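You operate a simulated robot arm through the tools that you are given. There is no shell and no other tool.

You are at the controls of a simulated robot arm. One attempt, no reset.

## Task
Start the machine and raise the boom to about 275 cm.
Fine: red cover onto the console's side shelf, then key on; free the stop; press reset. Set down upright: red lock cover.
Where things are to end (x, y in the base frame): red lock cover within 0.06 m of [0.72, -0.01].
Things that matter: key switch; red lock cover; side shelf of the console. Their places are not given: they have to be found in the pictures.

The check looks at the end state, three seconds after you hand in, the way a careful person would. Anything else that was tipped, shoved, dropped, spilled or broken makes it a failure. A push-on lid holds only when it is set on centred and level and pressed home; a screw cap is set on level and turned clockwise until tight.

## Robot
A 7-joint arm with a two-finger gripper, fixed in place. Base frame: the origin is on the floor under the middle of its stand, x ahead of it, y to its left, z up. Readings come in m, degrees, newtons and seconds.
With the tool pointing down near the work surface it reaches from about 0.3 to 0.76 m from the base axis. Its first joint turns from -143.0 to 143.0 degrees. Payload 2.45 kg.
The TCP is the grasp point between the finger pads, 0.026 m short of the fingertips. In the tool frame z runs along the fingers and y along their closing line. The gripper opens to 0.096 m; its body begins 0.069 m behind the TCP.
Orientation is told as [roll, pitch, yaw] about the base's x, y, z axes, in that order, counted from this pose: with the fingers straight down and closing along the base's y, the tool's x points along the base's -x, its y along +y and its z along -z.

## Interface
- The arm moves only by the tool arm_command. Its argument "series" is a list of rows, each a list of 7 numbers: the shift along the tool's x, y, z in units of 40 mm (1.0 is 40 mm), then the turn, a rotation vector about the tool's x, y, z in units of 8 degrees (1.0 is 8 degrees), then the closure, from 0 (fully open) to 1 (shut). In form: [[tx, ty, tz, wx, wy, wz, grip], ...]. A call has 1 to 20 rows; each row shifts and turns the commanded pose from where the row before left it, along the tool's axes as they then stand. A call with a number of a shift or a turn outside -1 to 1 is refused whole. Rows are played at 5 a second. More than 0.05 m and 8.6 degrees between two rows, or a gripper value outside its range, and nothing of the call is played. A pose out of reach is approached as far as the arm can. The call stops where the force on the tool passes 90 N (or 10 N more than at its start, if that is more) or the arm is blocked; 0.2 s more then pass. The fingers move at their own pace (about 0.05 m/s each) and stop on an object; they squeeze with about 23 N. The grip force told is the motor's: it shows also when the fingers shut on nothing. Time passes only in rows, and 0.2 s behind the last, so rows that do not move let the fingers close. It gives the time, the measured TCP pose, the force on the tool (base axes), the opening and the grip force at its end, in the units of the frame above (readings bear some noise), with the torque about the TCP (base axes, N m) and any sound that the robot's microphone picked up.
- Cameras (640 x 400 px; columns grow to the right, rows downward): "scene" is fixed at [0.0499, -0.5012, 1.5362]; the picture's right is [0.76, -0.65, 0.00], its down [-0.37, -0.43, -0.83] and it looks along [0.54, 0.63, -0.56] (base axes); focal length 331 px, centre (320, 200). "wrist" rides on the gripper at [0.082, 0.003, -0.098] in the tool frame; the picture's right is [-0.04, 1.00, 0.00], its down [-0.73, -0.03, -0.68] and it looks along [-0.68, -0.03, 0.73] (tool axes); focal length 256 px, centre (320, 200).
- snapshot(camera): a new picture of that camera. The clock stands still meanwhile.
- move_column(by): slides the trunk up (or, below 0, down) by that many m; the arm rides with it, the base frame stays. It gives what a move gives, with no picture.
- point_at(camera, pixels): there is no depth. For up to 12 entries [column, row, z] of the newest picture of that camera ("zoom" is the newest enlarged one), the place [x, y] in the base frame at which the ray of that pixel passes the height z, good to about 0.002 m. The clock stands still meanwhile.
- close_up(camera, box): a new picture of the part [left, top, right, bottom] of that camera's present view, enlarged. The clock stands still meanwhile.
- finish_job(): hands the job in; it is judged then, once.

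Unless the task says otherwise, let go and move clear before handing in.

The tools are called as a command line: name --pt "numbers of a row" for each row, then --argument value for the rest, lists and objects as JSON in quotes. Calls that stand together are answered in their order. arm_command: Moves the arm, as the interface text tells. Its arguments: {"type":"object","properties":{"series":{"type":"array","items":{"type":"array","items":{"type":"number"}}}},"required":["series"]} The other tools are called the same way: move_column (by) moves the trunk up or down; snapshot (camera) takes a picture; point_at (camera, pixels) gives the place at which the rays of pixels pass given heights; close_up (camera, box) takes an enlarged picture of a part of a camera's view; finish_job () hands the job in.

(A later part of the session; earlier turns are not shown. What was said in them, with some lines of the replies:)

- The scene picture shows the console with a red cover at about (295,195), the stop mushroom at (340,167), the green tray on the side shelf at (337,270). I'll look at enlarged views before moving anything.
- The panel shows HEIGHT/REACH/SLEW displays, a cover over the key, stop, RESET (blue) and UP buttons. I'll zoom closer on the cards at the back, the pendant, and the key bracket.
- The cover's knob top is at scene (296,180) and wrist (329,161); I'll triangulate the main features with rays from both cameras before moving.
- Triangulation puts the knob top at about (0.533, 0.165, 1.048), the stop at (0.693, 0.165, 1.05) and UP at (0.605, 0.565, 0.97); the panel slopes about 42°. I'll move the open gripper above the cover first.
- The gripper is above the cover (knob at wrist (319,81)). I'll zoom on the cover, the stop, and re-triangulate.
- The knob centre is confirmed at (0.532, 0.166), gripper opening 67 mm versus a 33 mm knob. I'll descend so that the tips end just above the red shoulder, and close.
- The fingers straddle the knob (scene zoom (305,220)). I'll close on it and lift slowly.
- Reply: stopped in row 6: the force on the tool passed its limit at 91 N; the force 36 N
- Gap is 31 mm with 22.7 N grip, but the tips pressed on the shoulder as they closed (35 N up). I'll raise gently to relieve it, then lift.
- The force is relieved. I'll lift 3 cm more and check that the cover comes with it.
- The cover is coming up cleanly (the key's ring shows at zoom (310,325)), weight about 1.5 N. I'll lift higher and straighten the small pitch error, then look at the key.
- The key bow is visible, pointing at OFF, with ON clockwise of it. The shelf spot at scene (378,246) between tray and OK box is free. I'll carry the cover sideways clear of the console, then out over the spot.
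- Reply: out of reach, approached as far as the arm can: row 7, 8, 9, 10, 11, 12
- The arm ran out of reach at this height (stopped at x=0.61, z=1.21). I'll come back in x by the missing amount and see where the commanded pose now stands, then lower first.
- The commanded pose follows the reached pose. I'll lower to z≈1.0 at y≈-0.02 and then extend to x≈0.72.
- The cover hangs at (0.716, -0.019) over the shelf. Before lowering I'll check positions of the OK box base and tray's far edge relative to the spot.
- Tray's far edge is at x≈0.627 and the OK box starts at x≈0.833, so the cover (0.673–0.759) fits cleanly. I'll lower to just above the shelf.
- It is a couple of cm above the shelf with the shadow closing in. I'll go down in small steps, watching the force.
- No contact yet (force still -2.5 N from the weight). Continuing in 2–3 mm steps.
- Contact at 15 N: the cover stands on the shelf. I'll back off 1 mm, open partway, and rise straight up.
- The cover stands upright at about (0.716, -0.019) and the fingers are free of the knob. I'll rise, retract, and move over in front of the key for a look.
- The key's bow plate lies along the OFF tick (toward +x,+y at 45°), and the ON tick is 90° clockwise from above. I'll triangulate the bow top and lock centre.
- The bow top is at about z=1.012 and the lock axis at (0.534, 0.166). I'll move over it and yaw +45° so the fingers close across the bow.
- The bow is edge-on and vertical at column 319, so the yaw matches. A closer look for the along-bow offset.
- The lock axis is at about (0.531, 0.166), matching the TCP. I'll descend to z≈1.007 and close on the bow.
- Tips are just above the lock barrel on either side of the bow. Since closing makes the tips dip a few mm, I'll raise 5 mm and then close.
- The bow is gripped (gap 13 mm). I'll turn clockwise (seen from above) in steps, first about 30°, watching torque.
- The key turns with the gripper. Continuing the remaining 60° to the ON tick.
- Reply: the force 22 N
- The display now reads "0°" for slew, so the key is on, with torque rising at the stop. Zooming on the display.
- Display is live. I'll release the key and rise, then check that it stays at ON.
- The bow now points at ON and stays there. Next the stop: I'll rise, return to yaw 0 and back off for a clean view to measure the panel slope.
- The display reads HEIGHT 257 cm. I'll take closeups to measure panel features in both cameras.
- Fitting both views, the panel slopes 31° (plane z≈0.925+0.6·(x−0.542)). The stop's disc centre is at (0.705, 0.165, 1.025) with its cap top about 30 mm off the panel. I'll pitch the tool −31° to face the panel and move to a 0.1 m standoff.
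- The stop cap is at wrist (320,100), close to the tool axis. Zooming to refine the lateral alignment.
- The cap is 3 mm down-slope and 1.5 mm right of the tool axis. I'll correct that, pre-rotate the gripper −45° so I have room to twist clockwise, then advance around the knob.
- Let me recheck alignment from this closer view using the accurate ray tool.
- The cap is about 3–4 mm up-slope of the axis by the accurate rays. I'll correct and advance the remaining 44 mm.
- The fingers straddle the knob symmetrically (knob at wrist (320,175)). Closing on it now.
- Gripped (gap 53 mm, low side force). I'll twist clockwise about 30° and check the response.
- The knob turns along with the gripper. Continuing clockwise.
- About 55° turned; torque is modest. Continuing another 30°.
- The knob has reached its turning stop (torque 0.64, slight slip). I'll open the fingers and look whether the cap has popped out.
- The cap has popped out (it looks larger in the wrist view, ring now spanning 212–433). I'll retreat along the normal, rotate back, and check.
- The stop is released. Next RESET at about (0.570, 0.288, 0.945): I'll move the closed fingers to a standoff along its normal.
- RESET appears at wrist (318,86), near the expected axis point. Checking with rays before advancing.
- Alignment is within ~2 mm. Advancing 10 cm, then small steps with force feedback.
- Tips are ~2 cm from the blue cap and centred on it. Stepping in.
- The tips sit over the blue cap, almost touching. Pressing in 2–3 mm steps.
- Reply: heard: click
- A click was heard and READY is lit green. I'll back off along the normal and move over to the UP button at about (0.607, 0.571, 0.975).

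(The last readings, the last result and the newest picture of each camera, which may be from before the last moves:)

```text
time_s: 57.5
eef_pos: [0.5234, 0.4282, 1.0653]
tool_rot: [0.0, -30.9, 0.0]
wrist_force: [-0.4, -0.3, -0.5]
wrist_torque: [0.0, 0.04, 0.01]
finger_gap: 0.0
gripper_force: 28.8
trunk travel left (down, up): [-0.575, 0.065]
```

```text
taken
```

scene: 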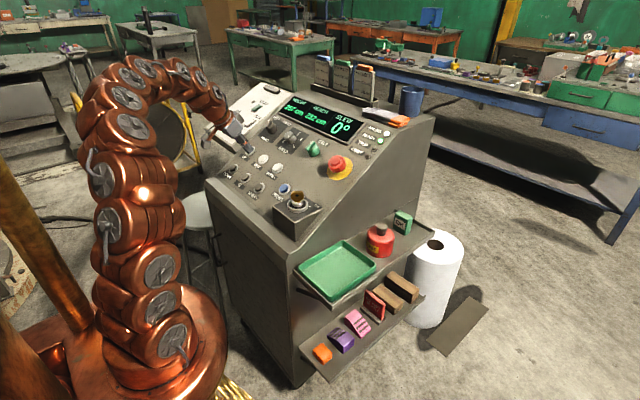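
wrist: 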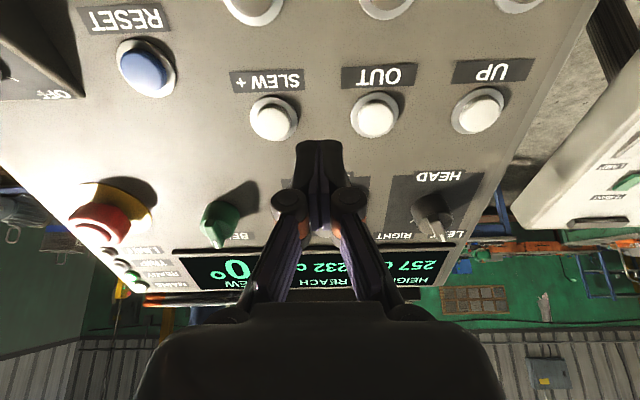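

UP appears at wrist (479,112). Checking its place and the pendant box's nearness with rays.

close_up --camera "wrist" --box '[430, 50, 540, 150]'

point_at --camera "wrist" --pixels '[[479.5, 113, 0.965], [479.5, 113, 0.975], [479.5, 113, 0.985], [512, 207, 0.95], [512, 207, 1.0], [512, 207, 1.05], [638, 60, 0.9], [638, 60, 1.0]]'

close_up --camera "scene" --box '[190, 75, 310, 180]'

```text
4.00 times, centred on (485, 100) of wrist
```

zoom: 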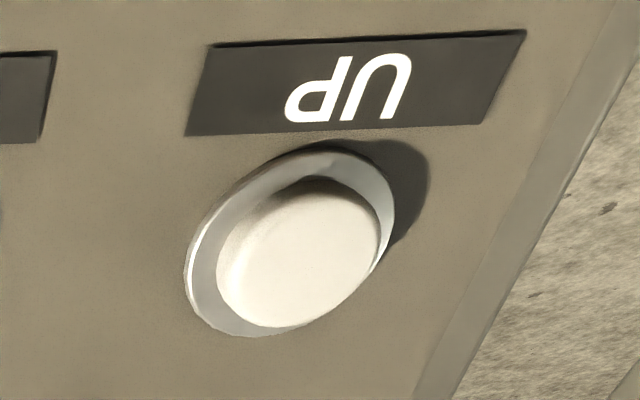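

```text
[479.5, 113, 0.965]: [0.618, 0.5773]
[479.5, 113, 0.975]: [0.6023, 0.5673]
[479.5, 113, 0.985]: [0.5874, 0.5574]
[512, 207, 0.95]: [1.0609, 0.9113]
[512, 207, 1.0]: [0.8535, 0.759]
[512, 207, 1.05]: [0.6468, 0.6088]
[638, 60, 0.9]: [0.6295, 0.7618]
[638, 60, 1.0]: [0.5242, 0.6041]
```

```text
3.81 times, centred on (250, 128) of scene
```

zoom: 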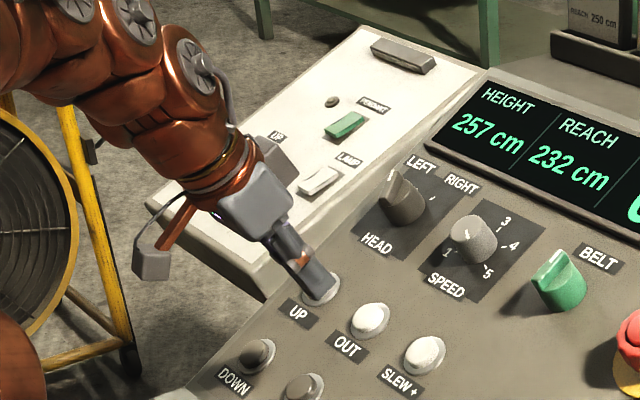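

UP's top is at about (0.605, 0.569, 0.9735). Moving to an 8 cm standoff over it.

arm_command --pt "-0.141 0.88 0.0925 0 0 0 1" --pt "-0.141 0.88 0.0925 0 0 0 1" --pt "-0.141 0.88 0.0925 0 0 0 1" --pt "-0.141 0.88 0.0925 0 0 0 1" --pt "0 0 0 0 0 0 1"

snapshot --camera "wrist"

snapshot --camera "scene"

```text
time_s: 58.7
eef_pos: [0.5499, 0.5702, 1.0629]
tool_rot: [0.2, -30.9, -0.1]
wrist_force: [0.1, 0.7, 0.3]
wrist_torque: [-0.04, -0.05, -0.01]
finger_gap: 0.0001
gripper_force: 28.6
trunk travel left (down, up): [-0.575, 0.065]
```

```text
taken
```

wrist: 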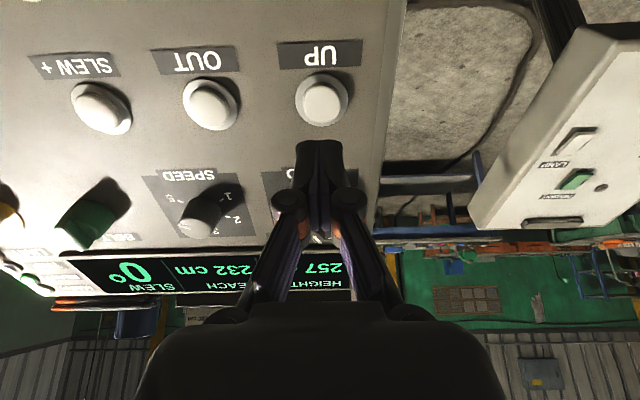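

```text
taken
```

scene: 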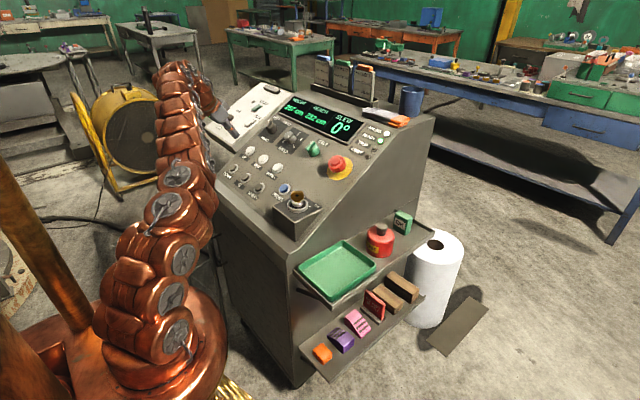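

Reached. UP is at wrist (323,102). Checking the ray and reading the display.

point_at --camera "wrist" --pixels '[[323, 103, 0.9735], [323, 103, 0.968], [323, 103, 0.98]]'

close_up --camera "scene" --box '[260, 85, 400, 170]'

close_up --camera "wrist" --box '[270, 60, 380, 160]'

```text
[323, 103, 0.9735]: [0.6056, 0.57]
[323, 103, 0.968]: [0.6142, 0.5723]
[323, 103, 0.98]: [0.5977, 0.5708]
```

```text
4.57 times, centred on (330, 128) of scene
```

zoom: 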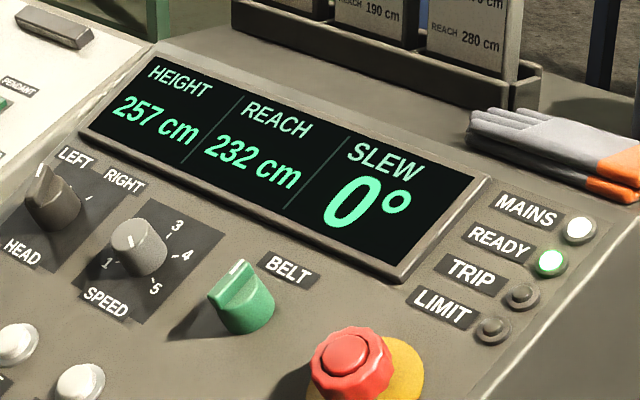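

```text
4.00 times, centred on (325, 110) of wrist
```

zoom: 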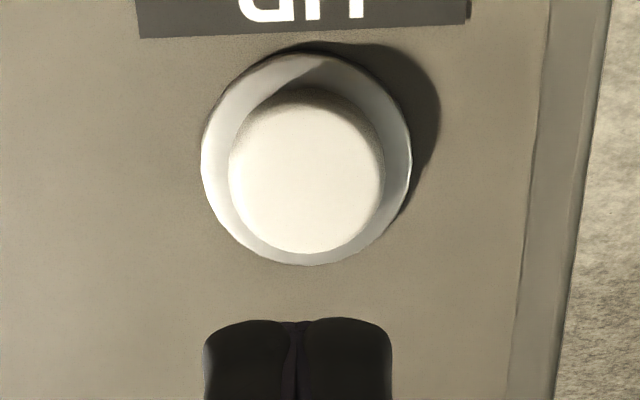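

Display shows 257 / 232 / 0° with READY lit. I'll advance to about 1 cm above the UP cap.

arm_command --pt "-0.02 0.02 0.7 0 0 0 1" --pt "0 0 0.6 0 0 0 1" --pt "0 0 0.3 0 0 0 1" --pt "0 0 0 0 0 0 1"

close_up --camera "wrist" --box '[250, 70, 390, 190]'

close_up --camera "scene" --box '[210, 90, 350, 190]'

```text
time_s: 59.7
eef_pos: [0.5832, 0.5695, 1.0099]
tool_rot: [0.1, -30.9, 0.0]
wrist_force: [-0.4, 0.7, 0.2]
wrist_torque: [0.02, -0.01, -0.03]
finger_gap: 0.0
gripper_force: 28.9
trunk travel left (down, up): [-0.575, 0.065]
```

```text
3.33 times, centred on (320, 130) of wrist
```

zoom: 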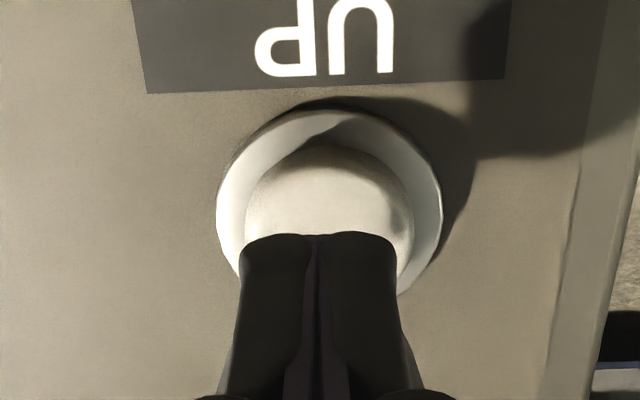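

```text
4.00 times, centred on (280, 140) of scene
```

zoom: 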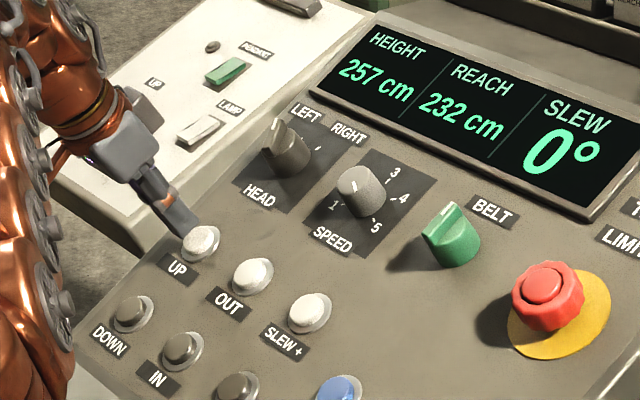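

Tips are about 1–1.5 cm above the cap. Stepping in with a tiny +y correction.

arm_command --pt "0 0.04 0.1 0 0 0 1" --pt "0 0 0.1 0 0 0 1"

close_up --camera "scene" --box '[210, 90, 350, 190]'

```text
time_s: 60.3
eef_pos: [0.5871, 0.5702, 1.004]
tool_rot: [0.1, -30.8, -0.1]
wrist_force: [0.0, 0.0, -0.3]
wrist_torque: [0.0, 0.0, -0.04]
finger_gap: 0.0
gripper_force: 28.8
trunk travel left (down, up): [-0.575, 0.065]
```

```text
4.00 times, centred on (280, 140) of scene
```

zoom: 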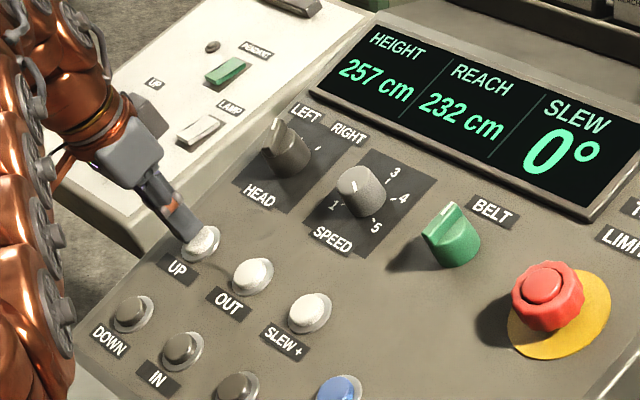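

arm_command --pt "0 0 0.08 0 0 0 1"

close_up --camera "scene" --box '[210, 90, 350, 190]'

```text
time_s: 60.7
eef_pos: [0.5895, 0.5696, 1.0002]
tool_rot: [0.2, -30.8, 0.0]
wrist_force: [0.1, 0.1, -0.9]
wrist_torque: [0.05, 0.0, -0.02]
finger_gap: 0.0001
gripper_force: 28.4
trunk travel left (down, up): [-0.575, 0.065]
```

```text
4.00 times, centred on (280, 140) of scene
```

zoom: 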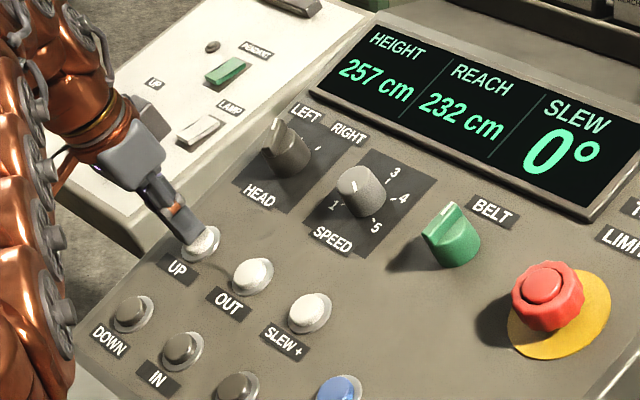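

Still no contact force. Continuing in 2–3 mm single steps.

arm_command --pt "0 0 0.07 0 0 0 1"

close_up --camera "scene" --box '[210, 90, 350, 190]'

```text
time_s: 61.1
eef_pos: [0.5917, 0.5691, 0.9997]
tool_rot: [0.0, -30.8, 0.0]
wrist_force: [0.3, -0.6, -0.9]
wrist_torque: [0.02, 0.01, -0.02]
finger_gap: 0.0
gripper_force: 28.4
trunk travel left (down, up): [-0.575, 0.065]
```

```text
4.00 times, centred on (280, 140) of scene
```

zoom: 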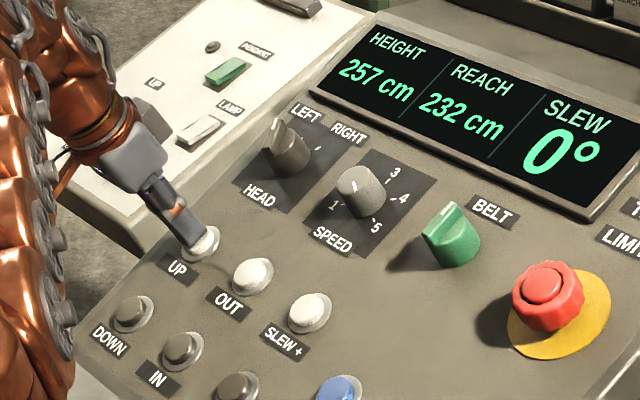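

arm_command --pt "0 0 0.07 0 0 0 1"

close_up --camera "scene" --box '[210, 90, 350, 190]'

close_up --camera "wrist" --box '[250, 70, 390, 190]'

```text
time_s: 61.5
eef_pos: [0.5923, 0.5695, 0.9957]
tool_rot: [0.1, -30.8, -0.1]
wrist_force: [-0.7, 0.5, 2.2]
wrist_torque: [0.02, -0.03, 0.01]
finger_gap: 0.0059
gripper_force: 28.5
trunk travel left (down, up): [-0.575, 0.065]
```

```text
4.00 times, centred on (280, 140) of scene
```

zoom: 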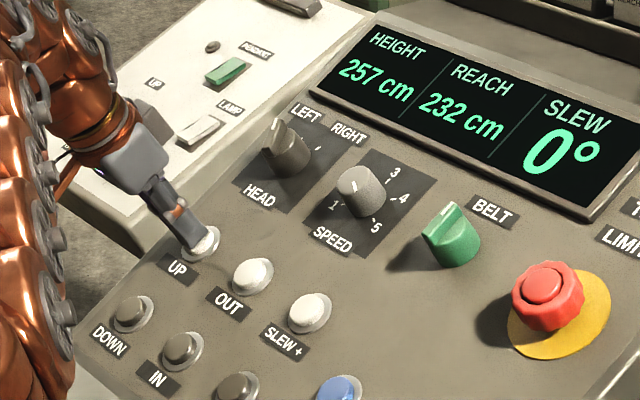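

```text
3.33 times, centred on (320, 130) of wrist
```

zoom: 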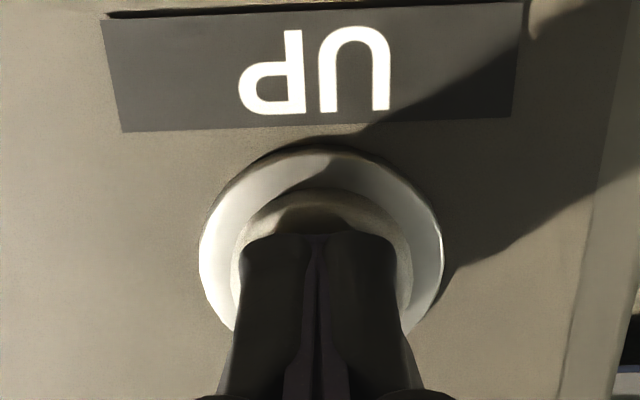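

Contact is made (2.2 N). Pressing 1.5–2 mm more and watching the height.

arm_command --pt "0 0 0.05 0 0 0 1"

close_up --camera "scene" --box '[210, 90, 350, 190]'

```text
time_s: 61.9
eef_pos: [0.5929, 0.5696, 0.9951]
tool_rot: [0.1, -30.9, -0.1]
wrist_force: [-1.1, 0.9, 1.7]
wrist_torque: [0.02, -0.04, 0.01]
finger_gap: 0.0059
gripper_force: 28.7
trunk travel left (down, up): [-0.575, 0.065]
```

```text
4.00 times, centred on (280, 140) of scene
```

zoom: 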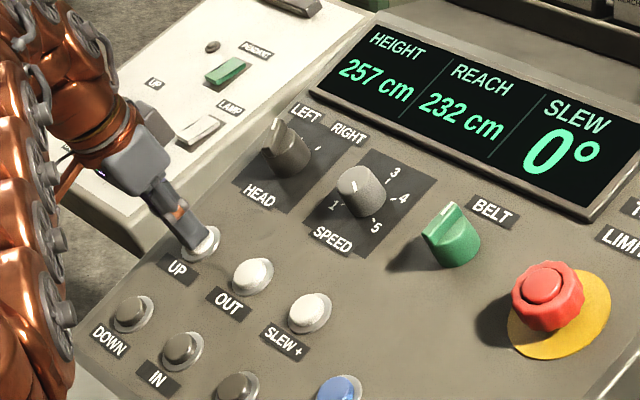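

arm_command --pt "0 0 0.05 0 0 0 1"

close_up --camera "scene" --box '[210, 90, 350, 190]'

```text
time_s: 62.3
eef_pos: [0.5939, 0.5692, 0.9927]
tool_rot: [0.2, -30.9, 0.0]
wrist_force: [-3.5, -0.7, 2.3]
wrist_torque: [-0.03, 0.02, 0.0]
finger_gap: 0.0059
gripper_force: 29.0
trunk travel left (down, up): [-0.575, 0.065]
heard: click
```

```text
4.00 times, centred on (280, 140) of scene
```

zoom: 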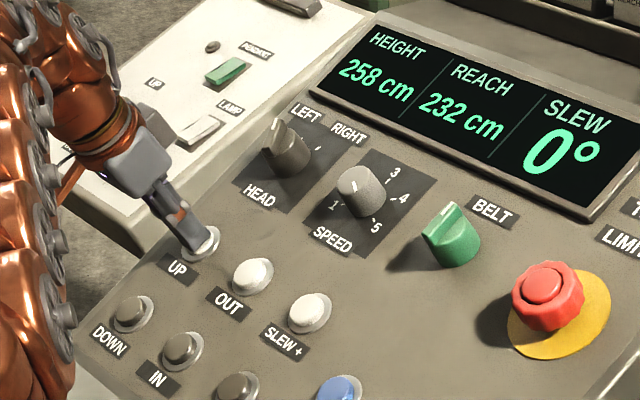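

A click and the height moved to 258. I'll hold and measure the rate.

arm_command --pt "0 0 0 0 0 0 1" --pt "0 0 0 0 0 0 1"

close_up --camera "scene" --box '[210, 90, 350, 190]'

```text
time_s: 62.9
eef_pos: [0.594, 0.5701, 0.9926]
tool_rot: [0.0, -30.8, -0.1]
wrist_force: [-3.7, -0.3, 2.0]
wrist_torque: [-0.01, 0.05, -0.02]
finger_gap: 0.006
gripper_force: 28.2
trunk travel left (down, up): [-0.575, 0.065]
```

```text
4.00 times, centred on (280, 140) of scene
```

zoom: 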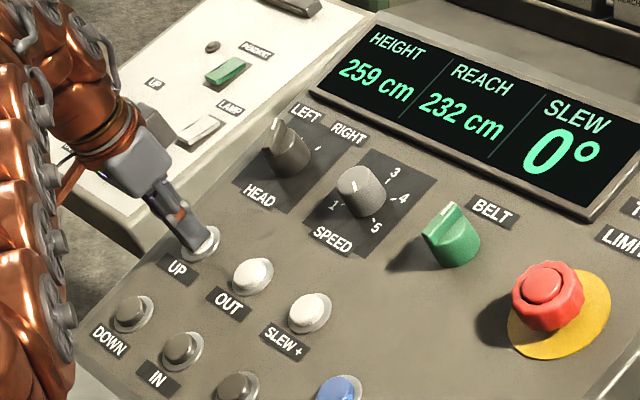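

Slow, about 1–2 cm in 0.6 s. Holding for 2.2 s to measure better.

arm_command --pt "0 0 0 0 0 0 1" --pt "0 0 0 0 0 0 1" --pt "0 0 0 0 0 0 1" --pt "0 0 0 0 0 0 1" --pt "0 0 0 0 0 0 1" --pt "0 0 0 0 0 0 1" --pt "0 0 0 0 0 0 1" --pt "0 0 0 0 0 0 1" --pt "0 0 0 0 0 0 1" --pt "0 0 0 0 0 0 1"

close_up --camera "scene" --box '[210, 90, 350, 190]'

```text
time_s: 65.1
eef_pos: [0.5946, 0.571, 0.994]
tool_rot: [0.1, -30.8, 0.0]
wrist_force: [-1.0, 0.4, 2.7]
wrist_torque: [0.01, -0.03, 0.04]
finger_gap: 0.0063
gripper_force: 28.9
trunk travel left (down, up): [-0.575, 0.065]
```

```text
4.00 times, centred on (280, 140) of scene
```

zoom: 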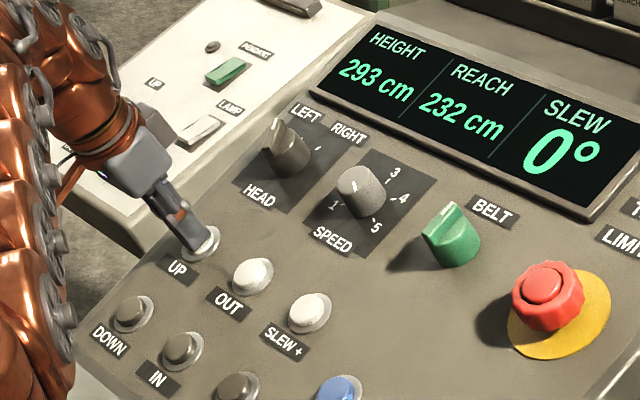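

It accelerated and is now at 293 — past the goal. I'll release immediately, then use DOWN to come back.

arm_command --pt "0 0 -1.0 0 0 0 1"

close_up --camera "scene" --box '[210, 90, 350, 190]'

```text
time_s: 65.5
eef_pos: [0.5762, 0.5703, 1.0268]
tool_rot: [0.1, -30.8, 0.0]
wrist_force: [-0.1, 0.6, -0.6]
wrist_torque: [-0.02, 0.01, 0.01]
finger_gap: 0.0
gripper_force: 28.2
trunk travel left (down, up): [-0.575, 0.065]
```

```text
4.00 times, centred on (280, 140) of scene
```

zoom: 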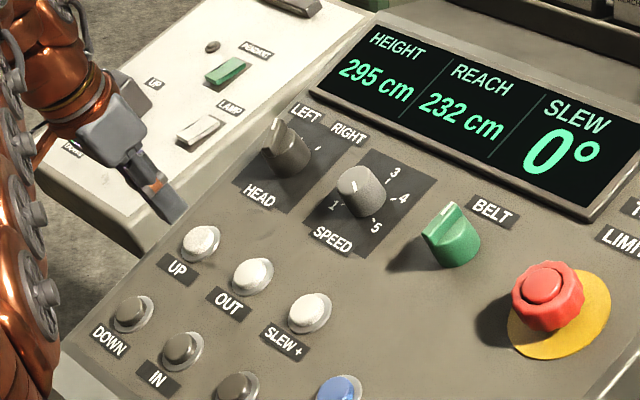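

Released; it holds at 295. Creep is slow at first, then fast (~20 cm/s), so short taps will be usable. I'll move down-slope to the DOWN button at about (0.521, 0.571, 0.926).

arm_command --pt "0 0 -0.6 0 0 0 1" --pt "0.8 0 0 0 0 0 1" --pt "0.8 0 0 0 0 0 1" --pt "0.85 0 0 0 0 0 1" --pt "0 0 0 0 0 0 1"

snapshot --camera "wrist"

snapshot --camera "scene"

close_up --camera "scene" --box '[210, 90, 350, 190]'

```text
time_s: 66.7
eef_pos: [0.4777, 0.5689, 0.9959]
tool_rot: [0.2, -30.9, -0.1]
wrist_force: [0.0, -0.1, 0.0]
wrist_torque: [-0.01, 0.02, 0.02]
finger_gap: 0.0
gripper_force: 28.3
trunk travel left (down, up): [-0.575, 0.065]
```

```text
taken
```

wrist: 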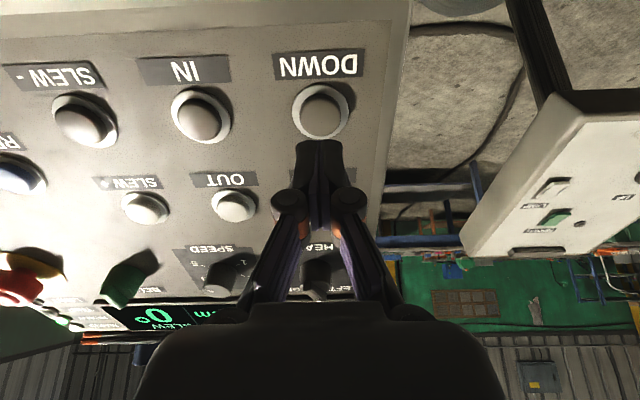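

```text
taken
```

scene: 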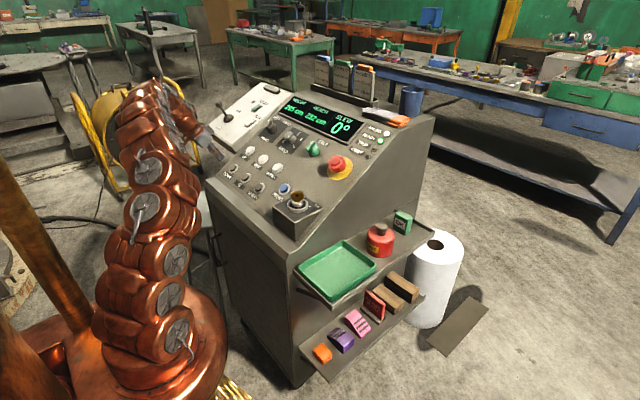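

```text
4.00 times, centred on (280, 140) of scene
```

zoom: 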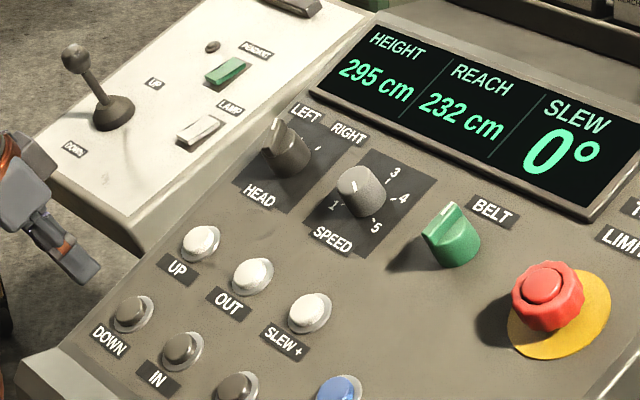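

DOWN is at wrist (323,112). Checking alignment.

close_up --camera "wrist" --box '[270, 70, 380, 160]'

point_at --camera "wrist" --pixels '[[323, 112, 0.92], [323, 112, 0.926], [323, 112, 0.932]]'

```text
4.44 times, centred on (325, 115) of wrist
```

zoom: 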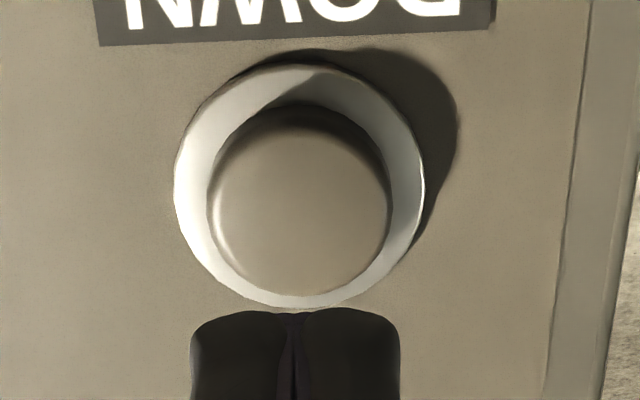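

```text
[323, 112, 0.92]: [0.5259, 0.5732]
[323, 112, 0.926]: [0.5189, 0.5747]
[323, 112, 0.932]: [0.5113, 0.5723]
```

The cap is ~3 mm up-slope and 3 mm +y of the axis. Correcting and advancing to just above it.

arm_command --pt "-0.07 0.07 0.4 0 0 0 1" --pt "0 0 0.4 0 0 0 1" --pt "0 0 0.15 0 0 0 1" --pt "0 0 0 0 0 0 1"

close_up --camera "wrist" --box '[250, 70, 390, 190]'

close_up --camera "scene" --box '[210, 90, 350, 190]'

```text
time_s: 67.7
eef_pos: [0.4997, 0.5727, 0.9666]
tool_rot: [0.1, -30.8, 0.0]
wrist_force: [-0.5, 0.0, 1.0]
wrist_torque: [-0.01, 0.02, 0.01]
finger_gap: 0.0
gripper_force: 28.3
trunk travel left (down, up): [-0.575, 0.065]
```

```text
3.33 times, centred on (320, 130) of wrist
```

zoom: 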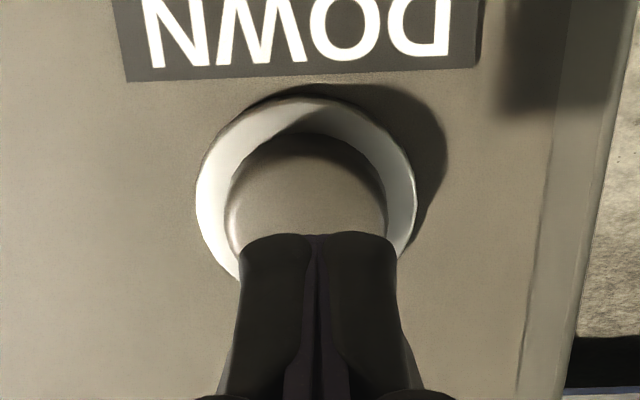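

```text
4.00 times, centred on (280, 140) of scene
```

zoom: 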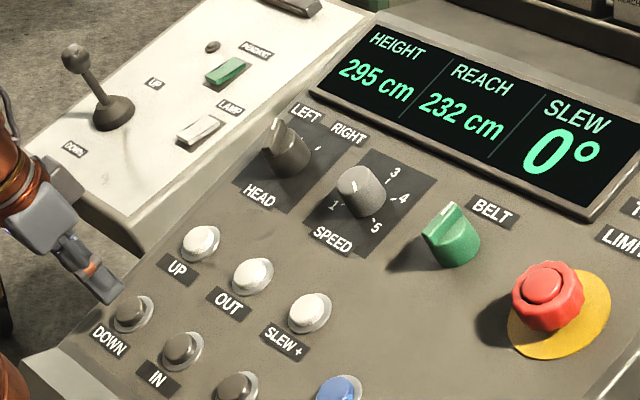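

The tip is slightly +y of centre; correcting 1.5 mm and stepping close.

arm_command --pt "0 -0.04 0.2 0 0 0 1" --pt "0 0 0.2 0 0 0 1" --pt "0 0 0 0 0 0 1"

close_up --camera "wrist" --box '[250, 70, 390, 190]'

```text
time_s: 68.5
eef_pos: [0.5085, 0.5715, 0.9537]
tool_rot: [0.2, -30.8, 0.0]
wrist_force: [-0.3, -0.1, 0.1]
wrist_torque: [-0.01, 0.0, -0.03]
finger_gap: 0.0
gripper_force: 28.3
trunk travel left (down, up): [-0.575, 0.065]
```

```text
3.33 times, centred on (320, 130) of wrist
```

zoom: 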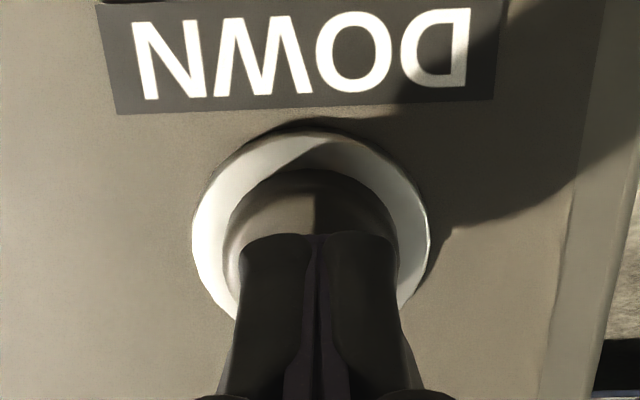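

Nearly in contact. Stepping in 2–3 mm at a time until the click.

arm_command --pt "0 0 0.08 0 0 0 1" --pt "0 0 0 0 0 0 1"

close_up --camera "scene" --box '[210, 90, 350, 190]'

```text
time_s: 69.1
eef_pos: [0.5091, 0.5707, 0.9494]
tool_rot: [0.2, -30.7, -0.1]
wrist_force: [-0.5, -0.1, -0.4]
wrist_torque: [0.04, 0.02, 0.0]
finger_gap: 0.0
gripper_force: 28.4
trunk travel left (down, up): [-0.575, 0.065]
```

```text
4.00 times, centred on (280, 140) of scene
```

zoom: 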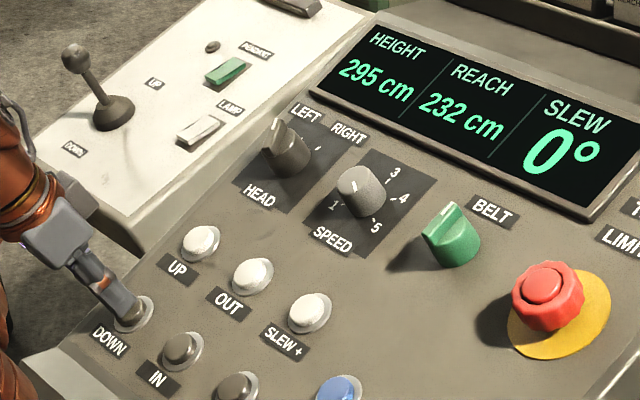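

arm_command --pt "0 0 0.06 0 0 0 1"

close_up --camera "scene" --box '[210, 90, 350, 190]'

```text
time_s: 69.5
eef_pos: [0.5098, 0.5716, 0.9485]
tool_rot: [0.1, -30.9, -0.1]
wrist_force: [-1.1, -0.1, 0.8]
wrist_torque: [0.0, 0.0, -0.04]
finger_gap: 0.0
gripper_force: 28.6
trunk travel left (down, up): [-0.575, 0.065]
```

```text
4.00 times, centred on (280, 140) of scene
```

zoom: 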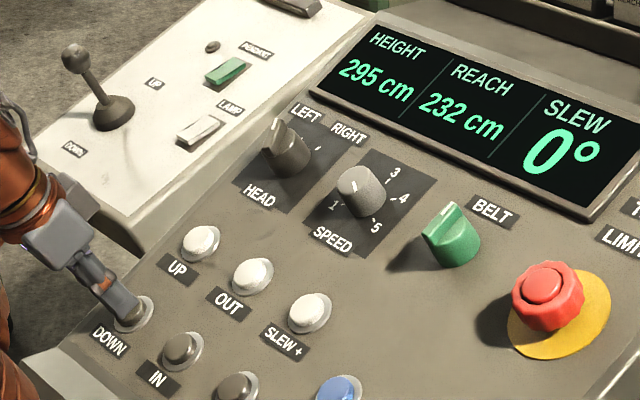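

arm_command --pt "0 0 0.05 0 0 0 1"

close_up --camera "scene" --box '[210, 90, 350, 190]'

```text
time_s: 69.9
eef_pos: [0.511, 0.5725, 0.9454]
tool_rot: [0.1, -31.0, -0.1]
wrist_force: [-1.8, -0.2, 1.5]
wrist_torque: [0.02, 0.0, 0.01]
finger_gap: 0.0058
gripper_force: 28.2
trunk travel left (down, up): [-0.575, 0.065]
```

```text
4.00 times, centred on (280, 140) of scene
```

zoom: 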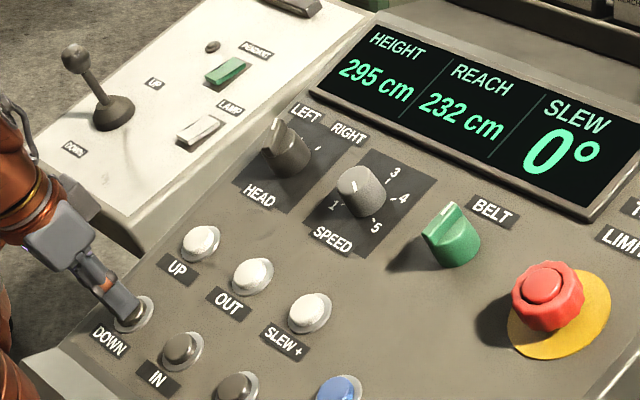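

Contact. Pressing a little further for the click.

arm_command --pt "0 0 0.05 0 0 0 1"

close_up --camera "scene" --box '[210, 90, 350, 190]'

```text
time_s: 70.3
eef_pos: [0.5125, 0.5718, 0.9445]
tool_rot: [0.1, -30.9, 0.0]
wrist_force: [-1.9, -0.5, 2.5]
wrist_torque: [0.0, -0.01, -0.05]
finger_gap: 0.0057
gripper_force: 28.5
trunk travel left (down, up): [-0.575, 0.065]
heard: click
```

```text
4.00 times, centred on (280, 140) of scene
```

zoom: 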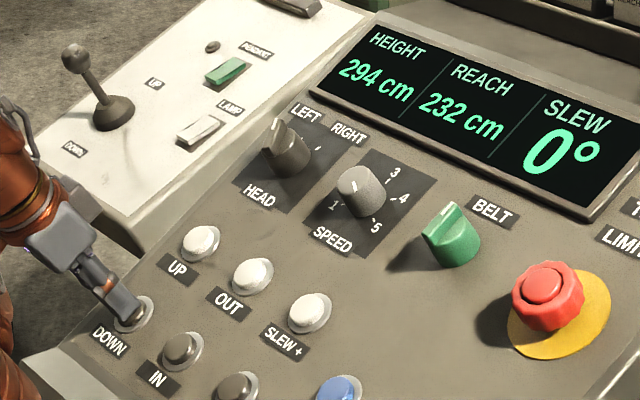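

Click: 294 and moving down. Holding one row at a time.

arm_command --pt "0 0 0 0 0 0 1"

close_up --camera "scene" --box '[210, 90, 350, 190]'

```text
time_s: 70.7
eef_pos: [0.5121, 0.5721, 0.9445]
tool_rot: [0.1, -30.9, 0.0]
wrist_force: [-2.5, -1.6, 3.2]
wrist_torque: [-0.03, 0.01, -0.02]
finger_gap: 0.0059
gripper_force: 29.0
trunk travel left (down, up): [-0.575, 0.065]
```

```text
4.00 times, centred on (280, 140) of scene
```

zoom: 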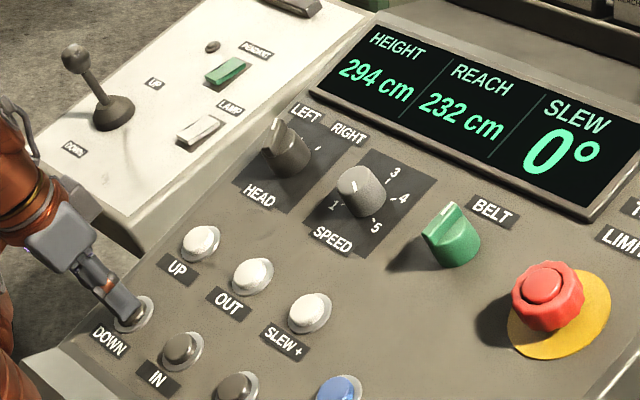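

arm_command --pt "0 0 0 0 0 0 1"

close_up --camera "scene" --box '[210, 90, 350, 190]'

```text
time_s: 71.1
eef_pos: [0.5117, 0.5729, 0.9448]
tool_rot: [0.1, -30.9, 0.0]
wrist_force: [-1.7, -0.8, 2.1]
wrist_torque: [-0.04, 0.0, 0.0]
finger_gap: 0.0061
gripper_force: 28.1
trunk travel left (down, up): [-0.575, 0.065]
```

```text
4.00 times, centred on (280, 140) of scene
```

zoom: 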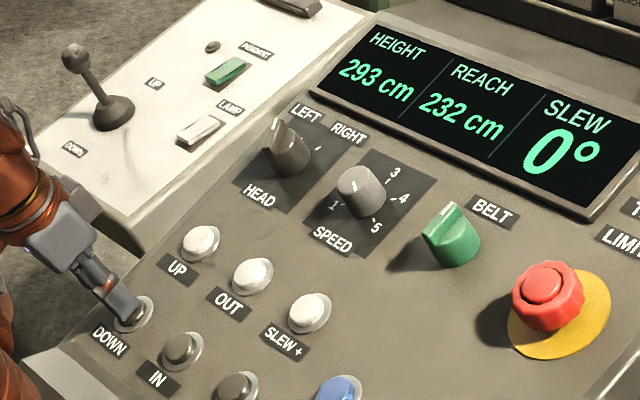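

arm_command --pt "0 0 0 0 0 0 1"

close_up --camera "scene" --box '[210, 90, 350, 190]'

```text
time_s: 71.5
eef_pos: [0.5124, 0.5718, 0.9454]
tool_rot: [0.1, -30.9, 0.0]
wrist_force: [-1.4, -0.9, 2.8]
wrist_torque: [-0.01, -0.04, 0.0]
finger_gap: 0.006
gripper_force: 28.3
trunk travel left (down, up): [-0.575, 0.065]
```

```text
4.00 times, centred on (280, 140) of scene
```

zoom: 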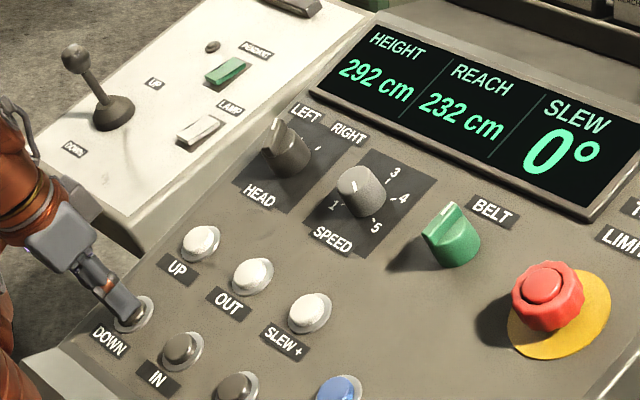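

arm_command --pt "0 0 0 0 0 0 1"

close_up --camera "scene" --box '[210, 90, 350, 190]'

```text
time_s: 71.9
eef_pos: [0.5125, 0.572, 0.9453]
tool_rot: [0.1, -31.0, 0.0]
wrist_force: [-1.4, -0.1, 2.4]
wrist_torque: [-0.01, -0.05, -0.02]
finger_gap: 0.0061
gripper_force: 28.6
trunk travel left (down, up): [-0.575, 0.065]
```

```text
4.00 times, centred on (280, 140) of scene
```

zoom: 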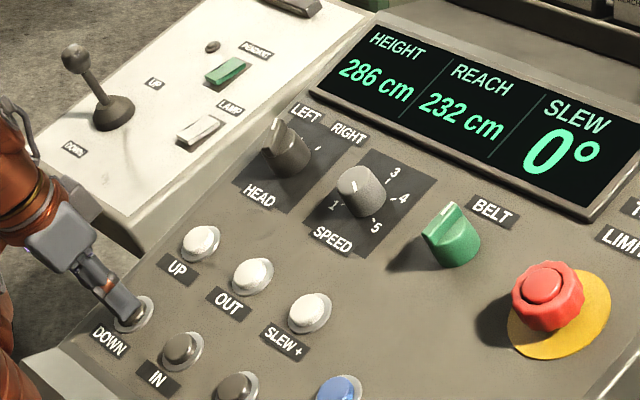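

Now fast (286). One more short hold, then release – expecting about 280 – and then finish with slow taps.

arm_command --pt "0 0 0 0 0 0 1" --pt "0 0 -0.5 0 0 0 1"

close_up --camera "scene" --box '[210, 90, 350, 190]'

```text
time_s: 72.5
eef_pos: [0.5019, 0.5715, 0.9611]
tool_rot: [0.2, -30.9, 0.0]
wrist_force: [-0.3, 0.4, 0.0]
wrist_torque: [0.02, 0.04, 0.0]
finger_gap: 0.0
gripper_force: 28.4
trunk travel left (down, up): [-0.575, 0.065]
```

```text
4.00 times, centred on (280, 140) of scene
```

zoom: 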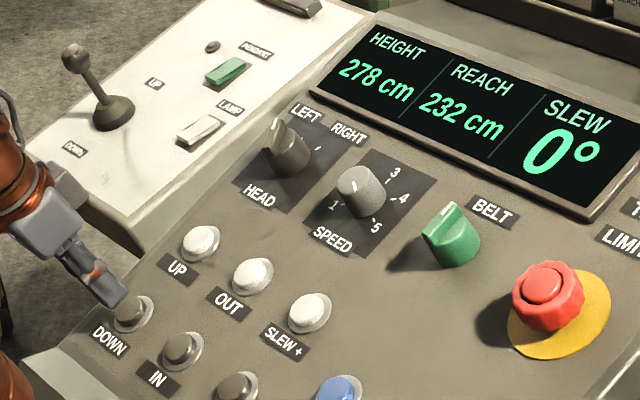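

278 now. One short tap at creep speed: press back to the same depth and watch.

arm_command --pt "0 0 0.5 0 0 0 1" --pt "0 0 0 0 0 0 1"

close_up --camera "scene" --box '[210, 90, 350, 190]'

```text
time_s: 73.1
eef_pos: [0.5115, 0.5713, 0.9444]
tool_rot: [0.0, -30.9, 0.0]
wrist_force: [-1.5, -0.6, 3.1]
wrist_torque: [-0.04, -0.01, -0.02]
finger_gap: 0.006
gripper_force: 28.2
trunk travel left (down, up): [-0.575, 0.065]
heard: click
```

```text
4.00 times, centred on (280, 140) of scene
```

zoom: 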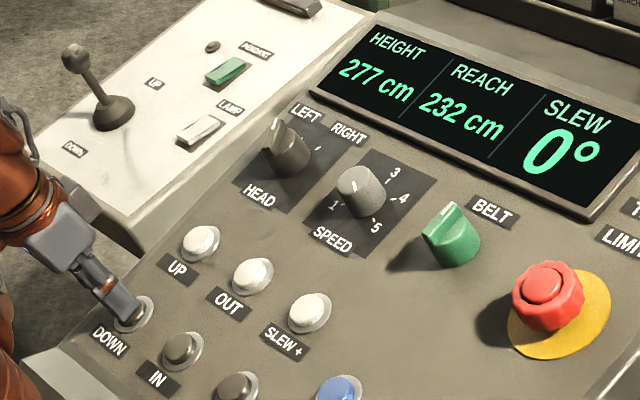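

arm_command --pt "0 0 0 0 0 0 1" --pt "0 0 -0.5 0 0 0 1"

close_up --camera "scene" --box '[210, 90, 350, 190]'

```text
time_s: 73.7
eef_pos: [0.5018, 0.5715, 0.9614]
tool_rot: [0.1, -30.8, 0.0]
wrist_force: [0.4, 0.4, -1.0]
wrist_torque: [0.01, 0.02, 0.0]
finger_gap: 0.0
gripper_force: 29.2
trunk travel left (down, up): [-0.575, 0.065]
```

```text
4.00 times, centred on (280, 140) of scene
```

zoom: 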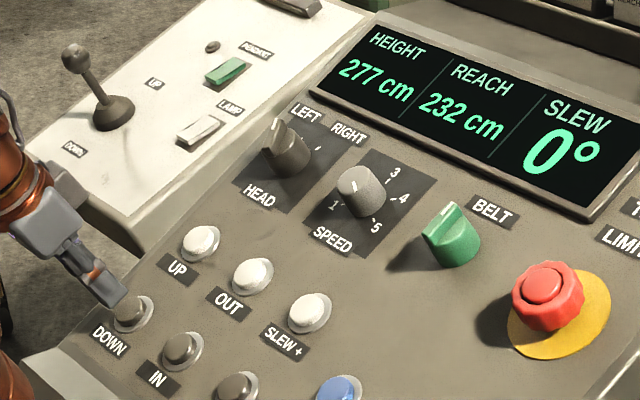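

Reads 277 still (rounding). One more tap, slightly longer.

arm_command --pt "0 0 0.5 0 0 0 1" --pt "0 0 0 0 0 0 1"

close_up --camera "scene" --box '[210, 90, 350, 190]'

```text
time_s: 74.3
eef_pos: [0.512, 0.5721, 0.9451]
tool_rot: [0.1, -30.9, 0.0]
wrist_force: [-2.2, -0.8, 2.0]
wrist_torque: [-0.01, -0.06, 0.0]
finger_gap: 0.0058
gripper_force: 28.4
trunk travel left (down, up): [-0.575, 0.065]
heard: click
```

```text
4.00 times, centred on (280, 140) of scene
```

zoom: 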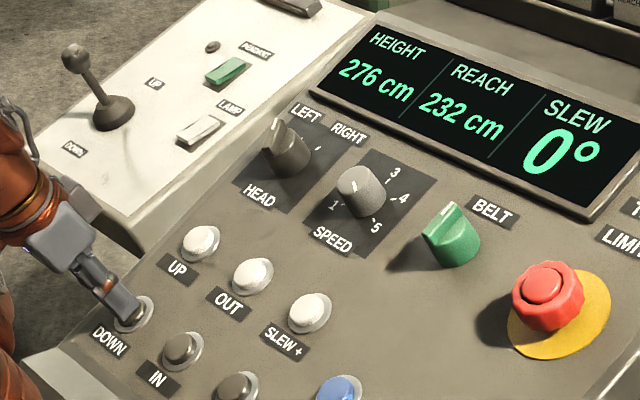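

276 now; one more row and release.

arm_command --pt "0 0 0 0 0 0 1" --pt "0 0 0 0 0 0 1" --pt "0 0 -0.6 0 0 0 1"

close_up --camera "scene" --box '[210, 90, 350, 190]'

```text
time_s: 75.1
eef_pos: [0.4989, 0.5717, 0.964]
tool_rot: [0.2, -30.8, 0.0]
wrist_force: [0.0, -0.6, -0.1]
wrist_torque: [0.02, -0.04, -0.01]
finger_gap: 0.0
gripper_force: 28.5
trunk travel left (down, up): [-0.575, 0.065]
```

```text
4.00 times, centred on (280, 140) of scene
```

zoom: 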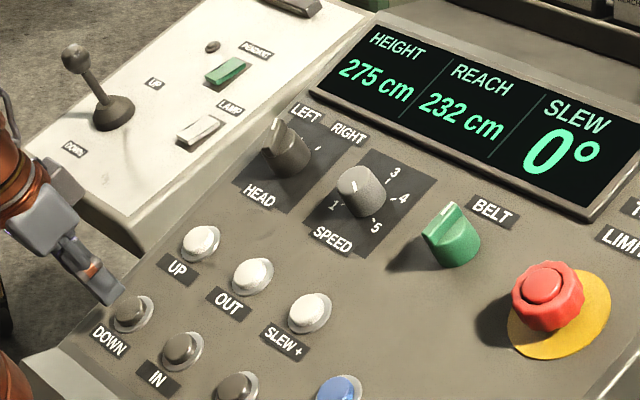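

The height reads 275. I'll retreat clear of the panel and do a final check.

arm_command --pt "0 0 -0.8 0 0 0 1" --pt "0 0 -0.9 0 0 0 1" --pt "0 0 -0.9 0 0 0 1" --pt "0 0 -0.9 0 0 0 0.8" --pt "0 -0.5 -0.7 0 0 0 0.6" --pt "0 -0.8 -0.4 0 0 0 0.5" --pt "0 0 0 0 0 0 0.5" --pt "0 0 0 0 0 0 0.5"

snapshot --camera "scene"

close_up --camera "scene" --box '[210, 80, 410, 220]'

close_up --camera "scene" --box '[270, 190, 470, 380]'

snapshot --camera "wrist"

```text
time_s: 76.9
eef_pos: [0.4049, 0.5218, 1.1223]
tool_rot: [0.2, -30.9, 0.0]
wrist_force: [0.2, 0.0, -0.3]
wrist_torque: [-0.04, -0.02, -0.02]
finger_gap: 0.0482
gripper_force: 0.0
trunk travel left (down, up): [-0.575, 0.065]
```

```text
taken
```

scene: 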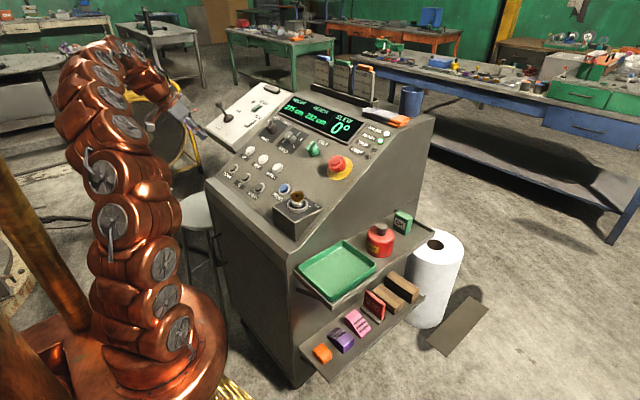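

```text
2.86 times, centred on (310, 150) of scene
```

zoom: 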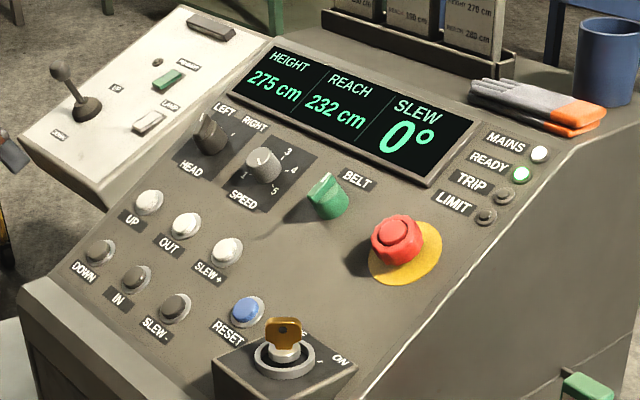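

```text
2.11 times, centred on (370, 285) of scene
```

zoom: 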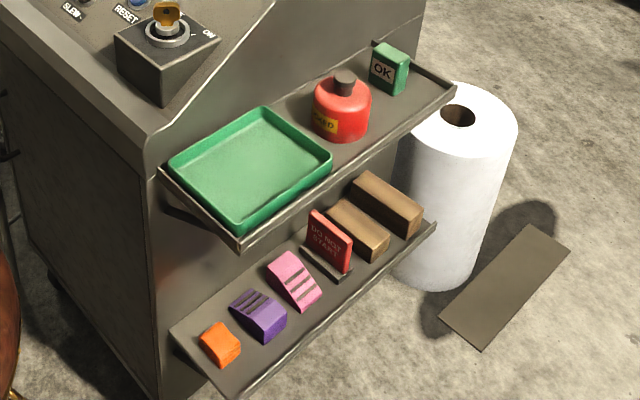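

```text
taken
```

wrist: 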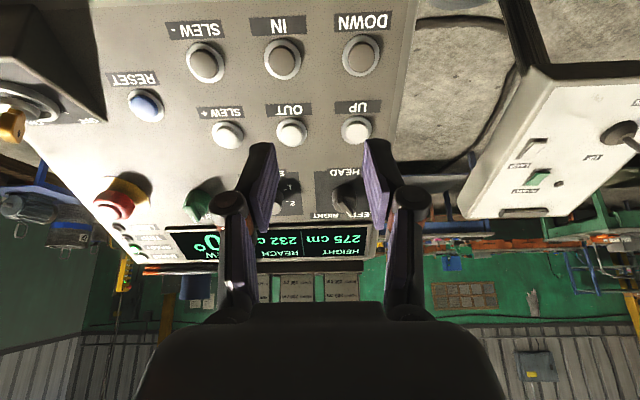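

The display reads 275 cm with READY lit. The key points at ON, the stop is out, and the cover stands upright on the shelf at about (0.716, -0.019). Everything else looks undisturbed and the gripper is clear, so I'm handing in.

finish_job

```text
The job is handed in.
```

The machine is running and the boom is at 275 cm on the display, with READY lit and TRIP and LIMIT dark. The job is handed in; no result came back.

- **Cover:** the red lock cover stands upright on the side shelf at about (0.716, -0.019), roughly 1 cm from the target.
- **Key:** turned to ON. The display came on and the key stayed there after I let go.
- **Stop:** twisted clockwise until it popped out.
- **Reset:** pressed once. It clicked and READY lit.
- **Boom:** I overshot to 295 cm because UP goes from slow to fast when held. I brought it back with DOWN and short taps.

In the last pictures nothing else looked moved or tipped, and the gripper was clear of the console.
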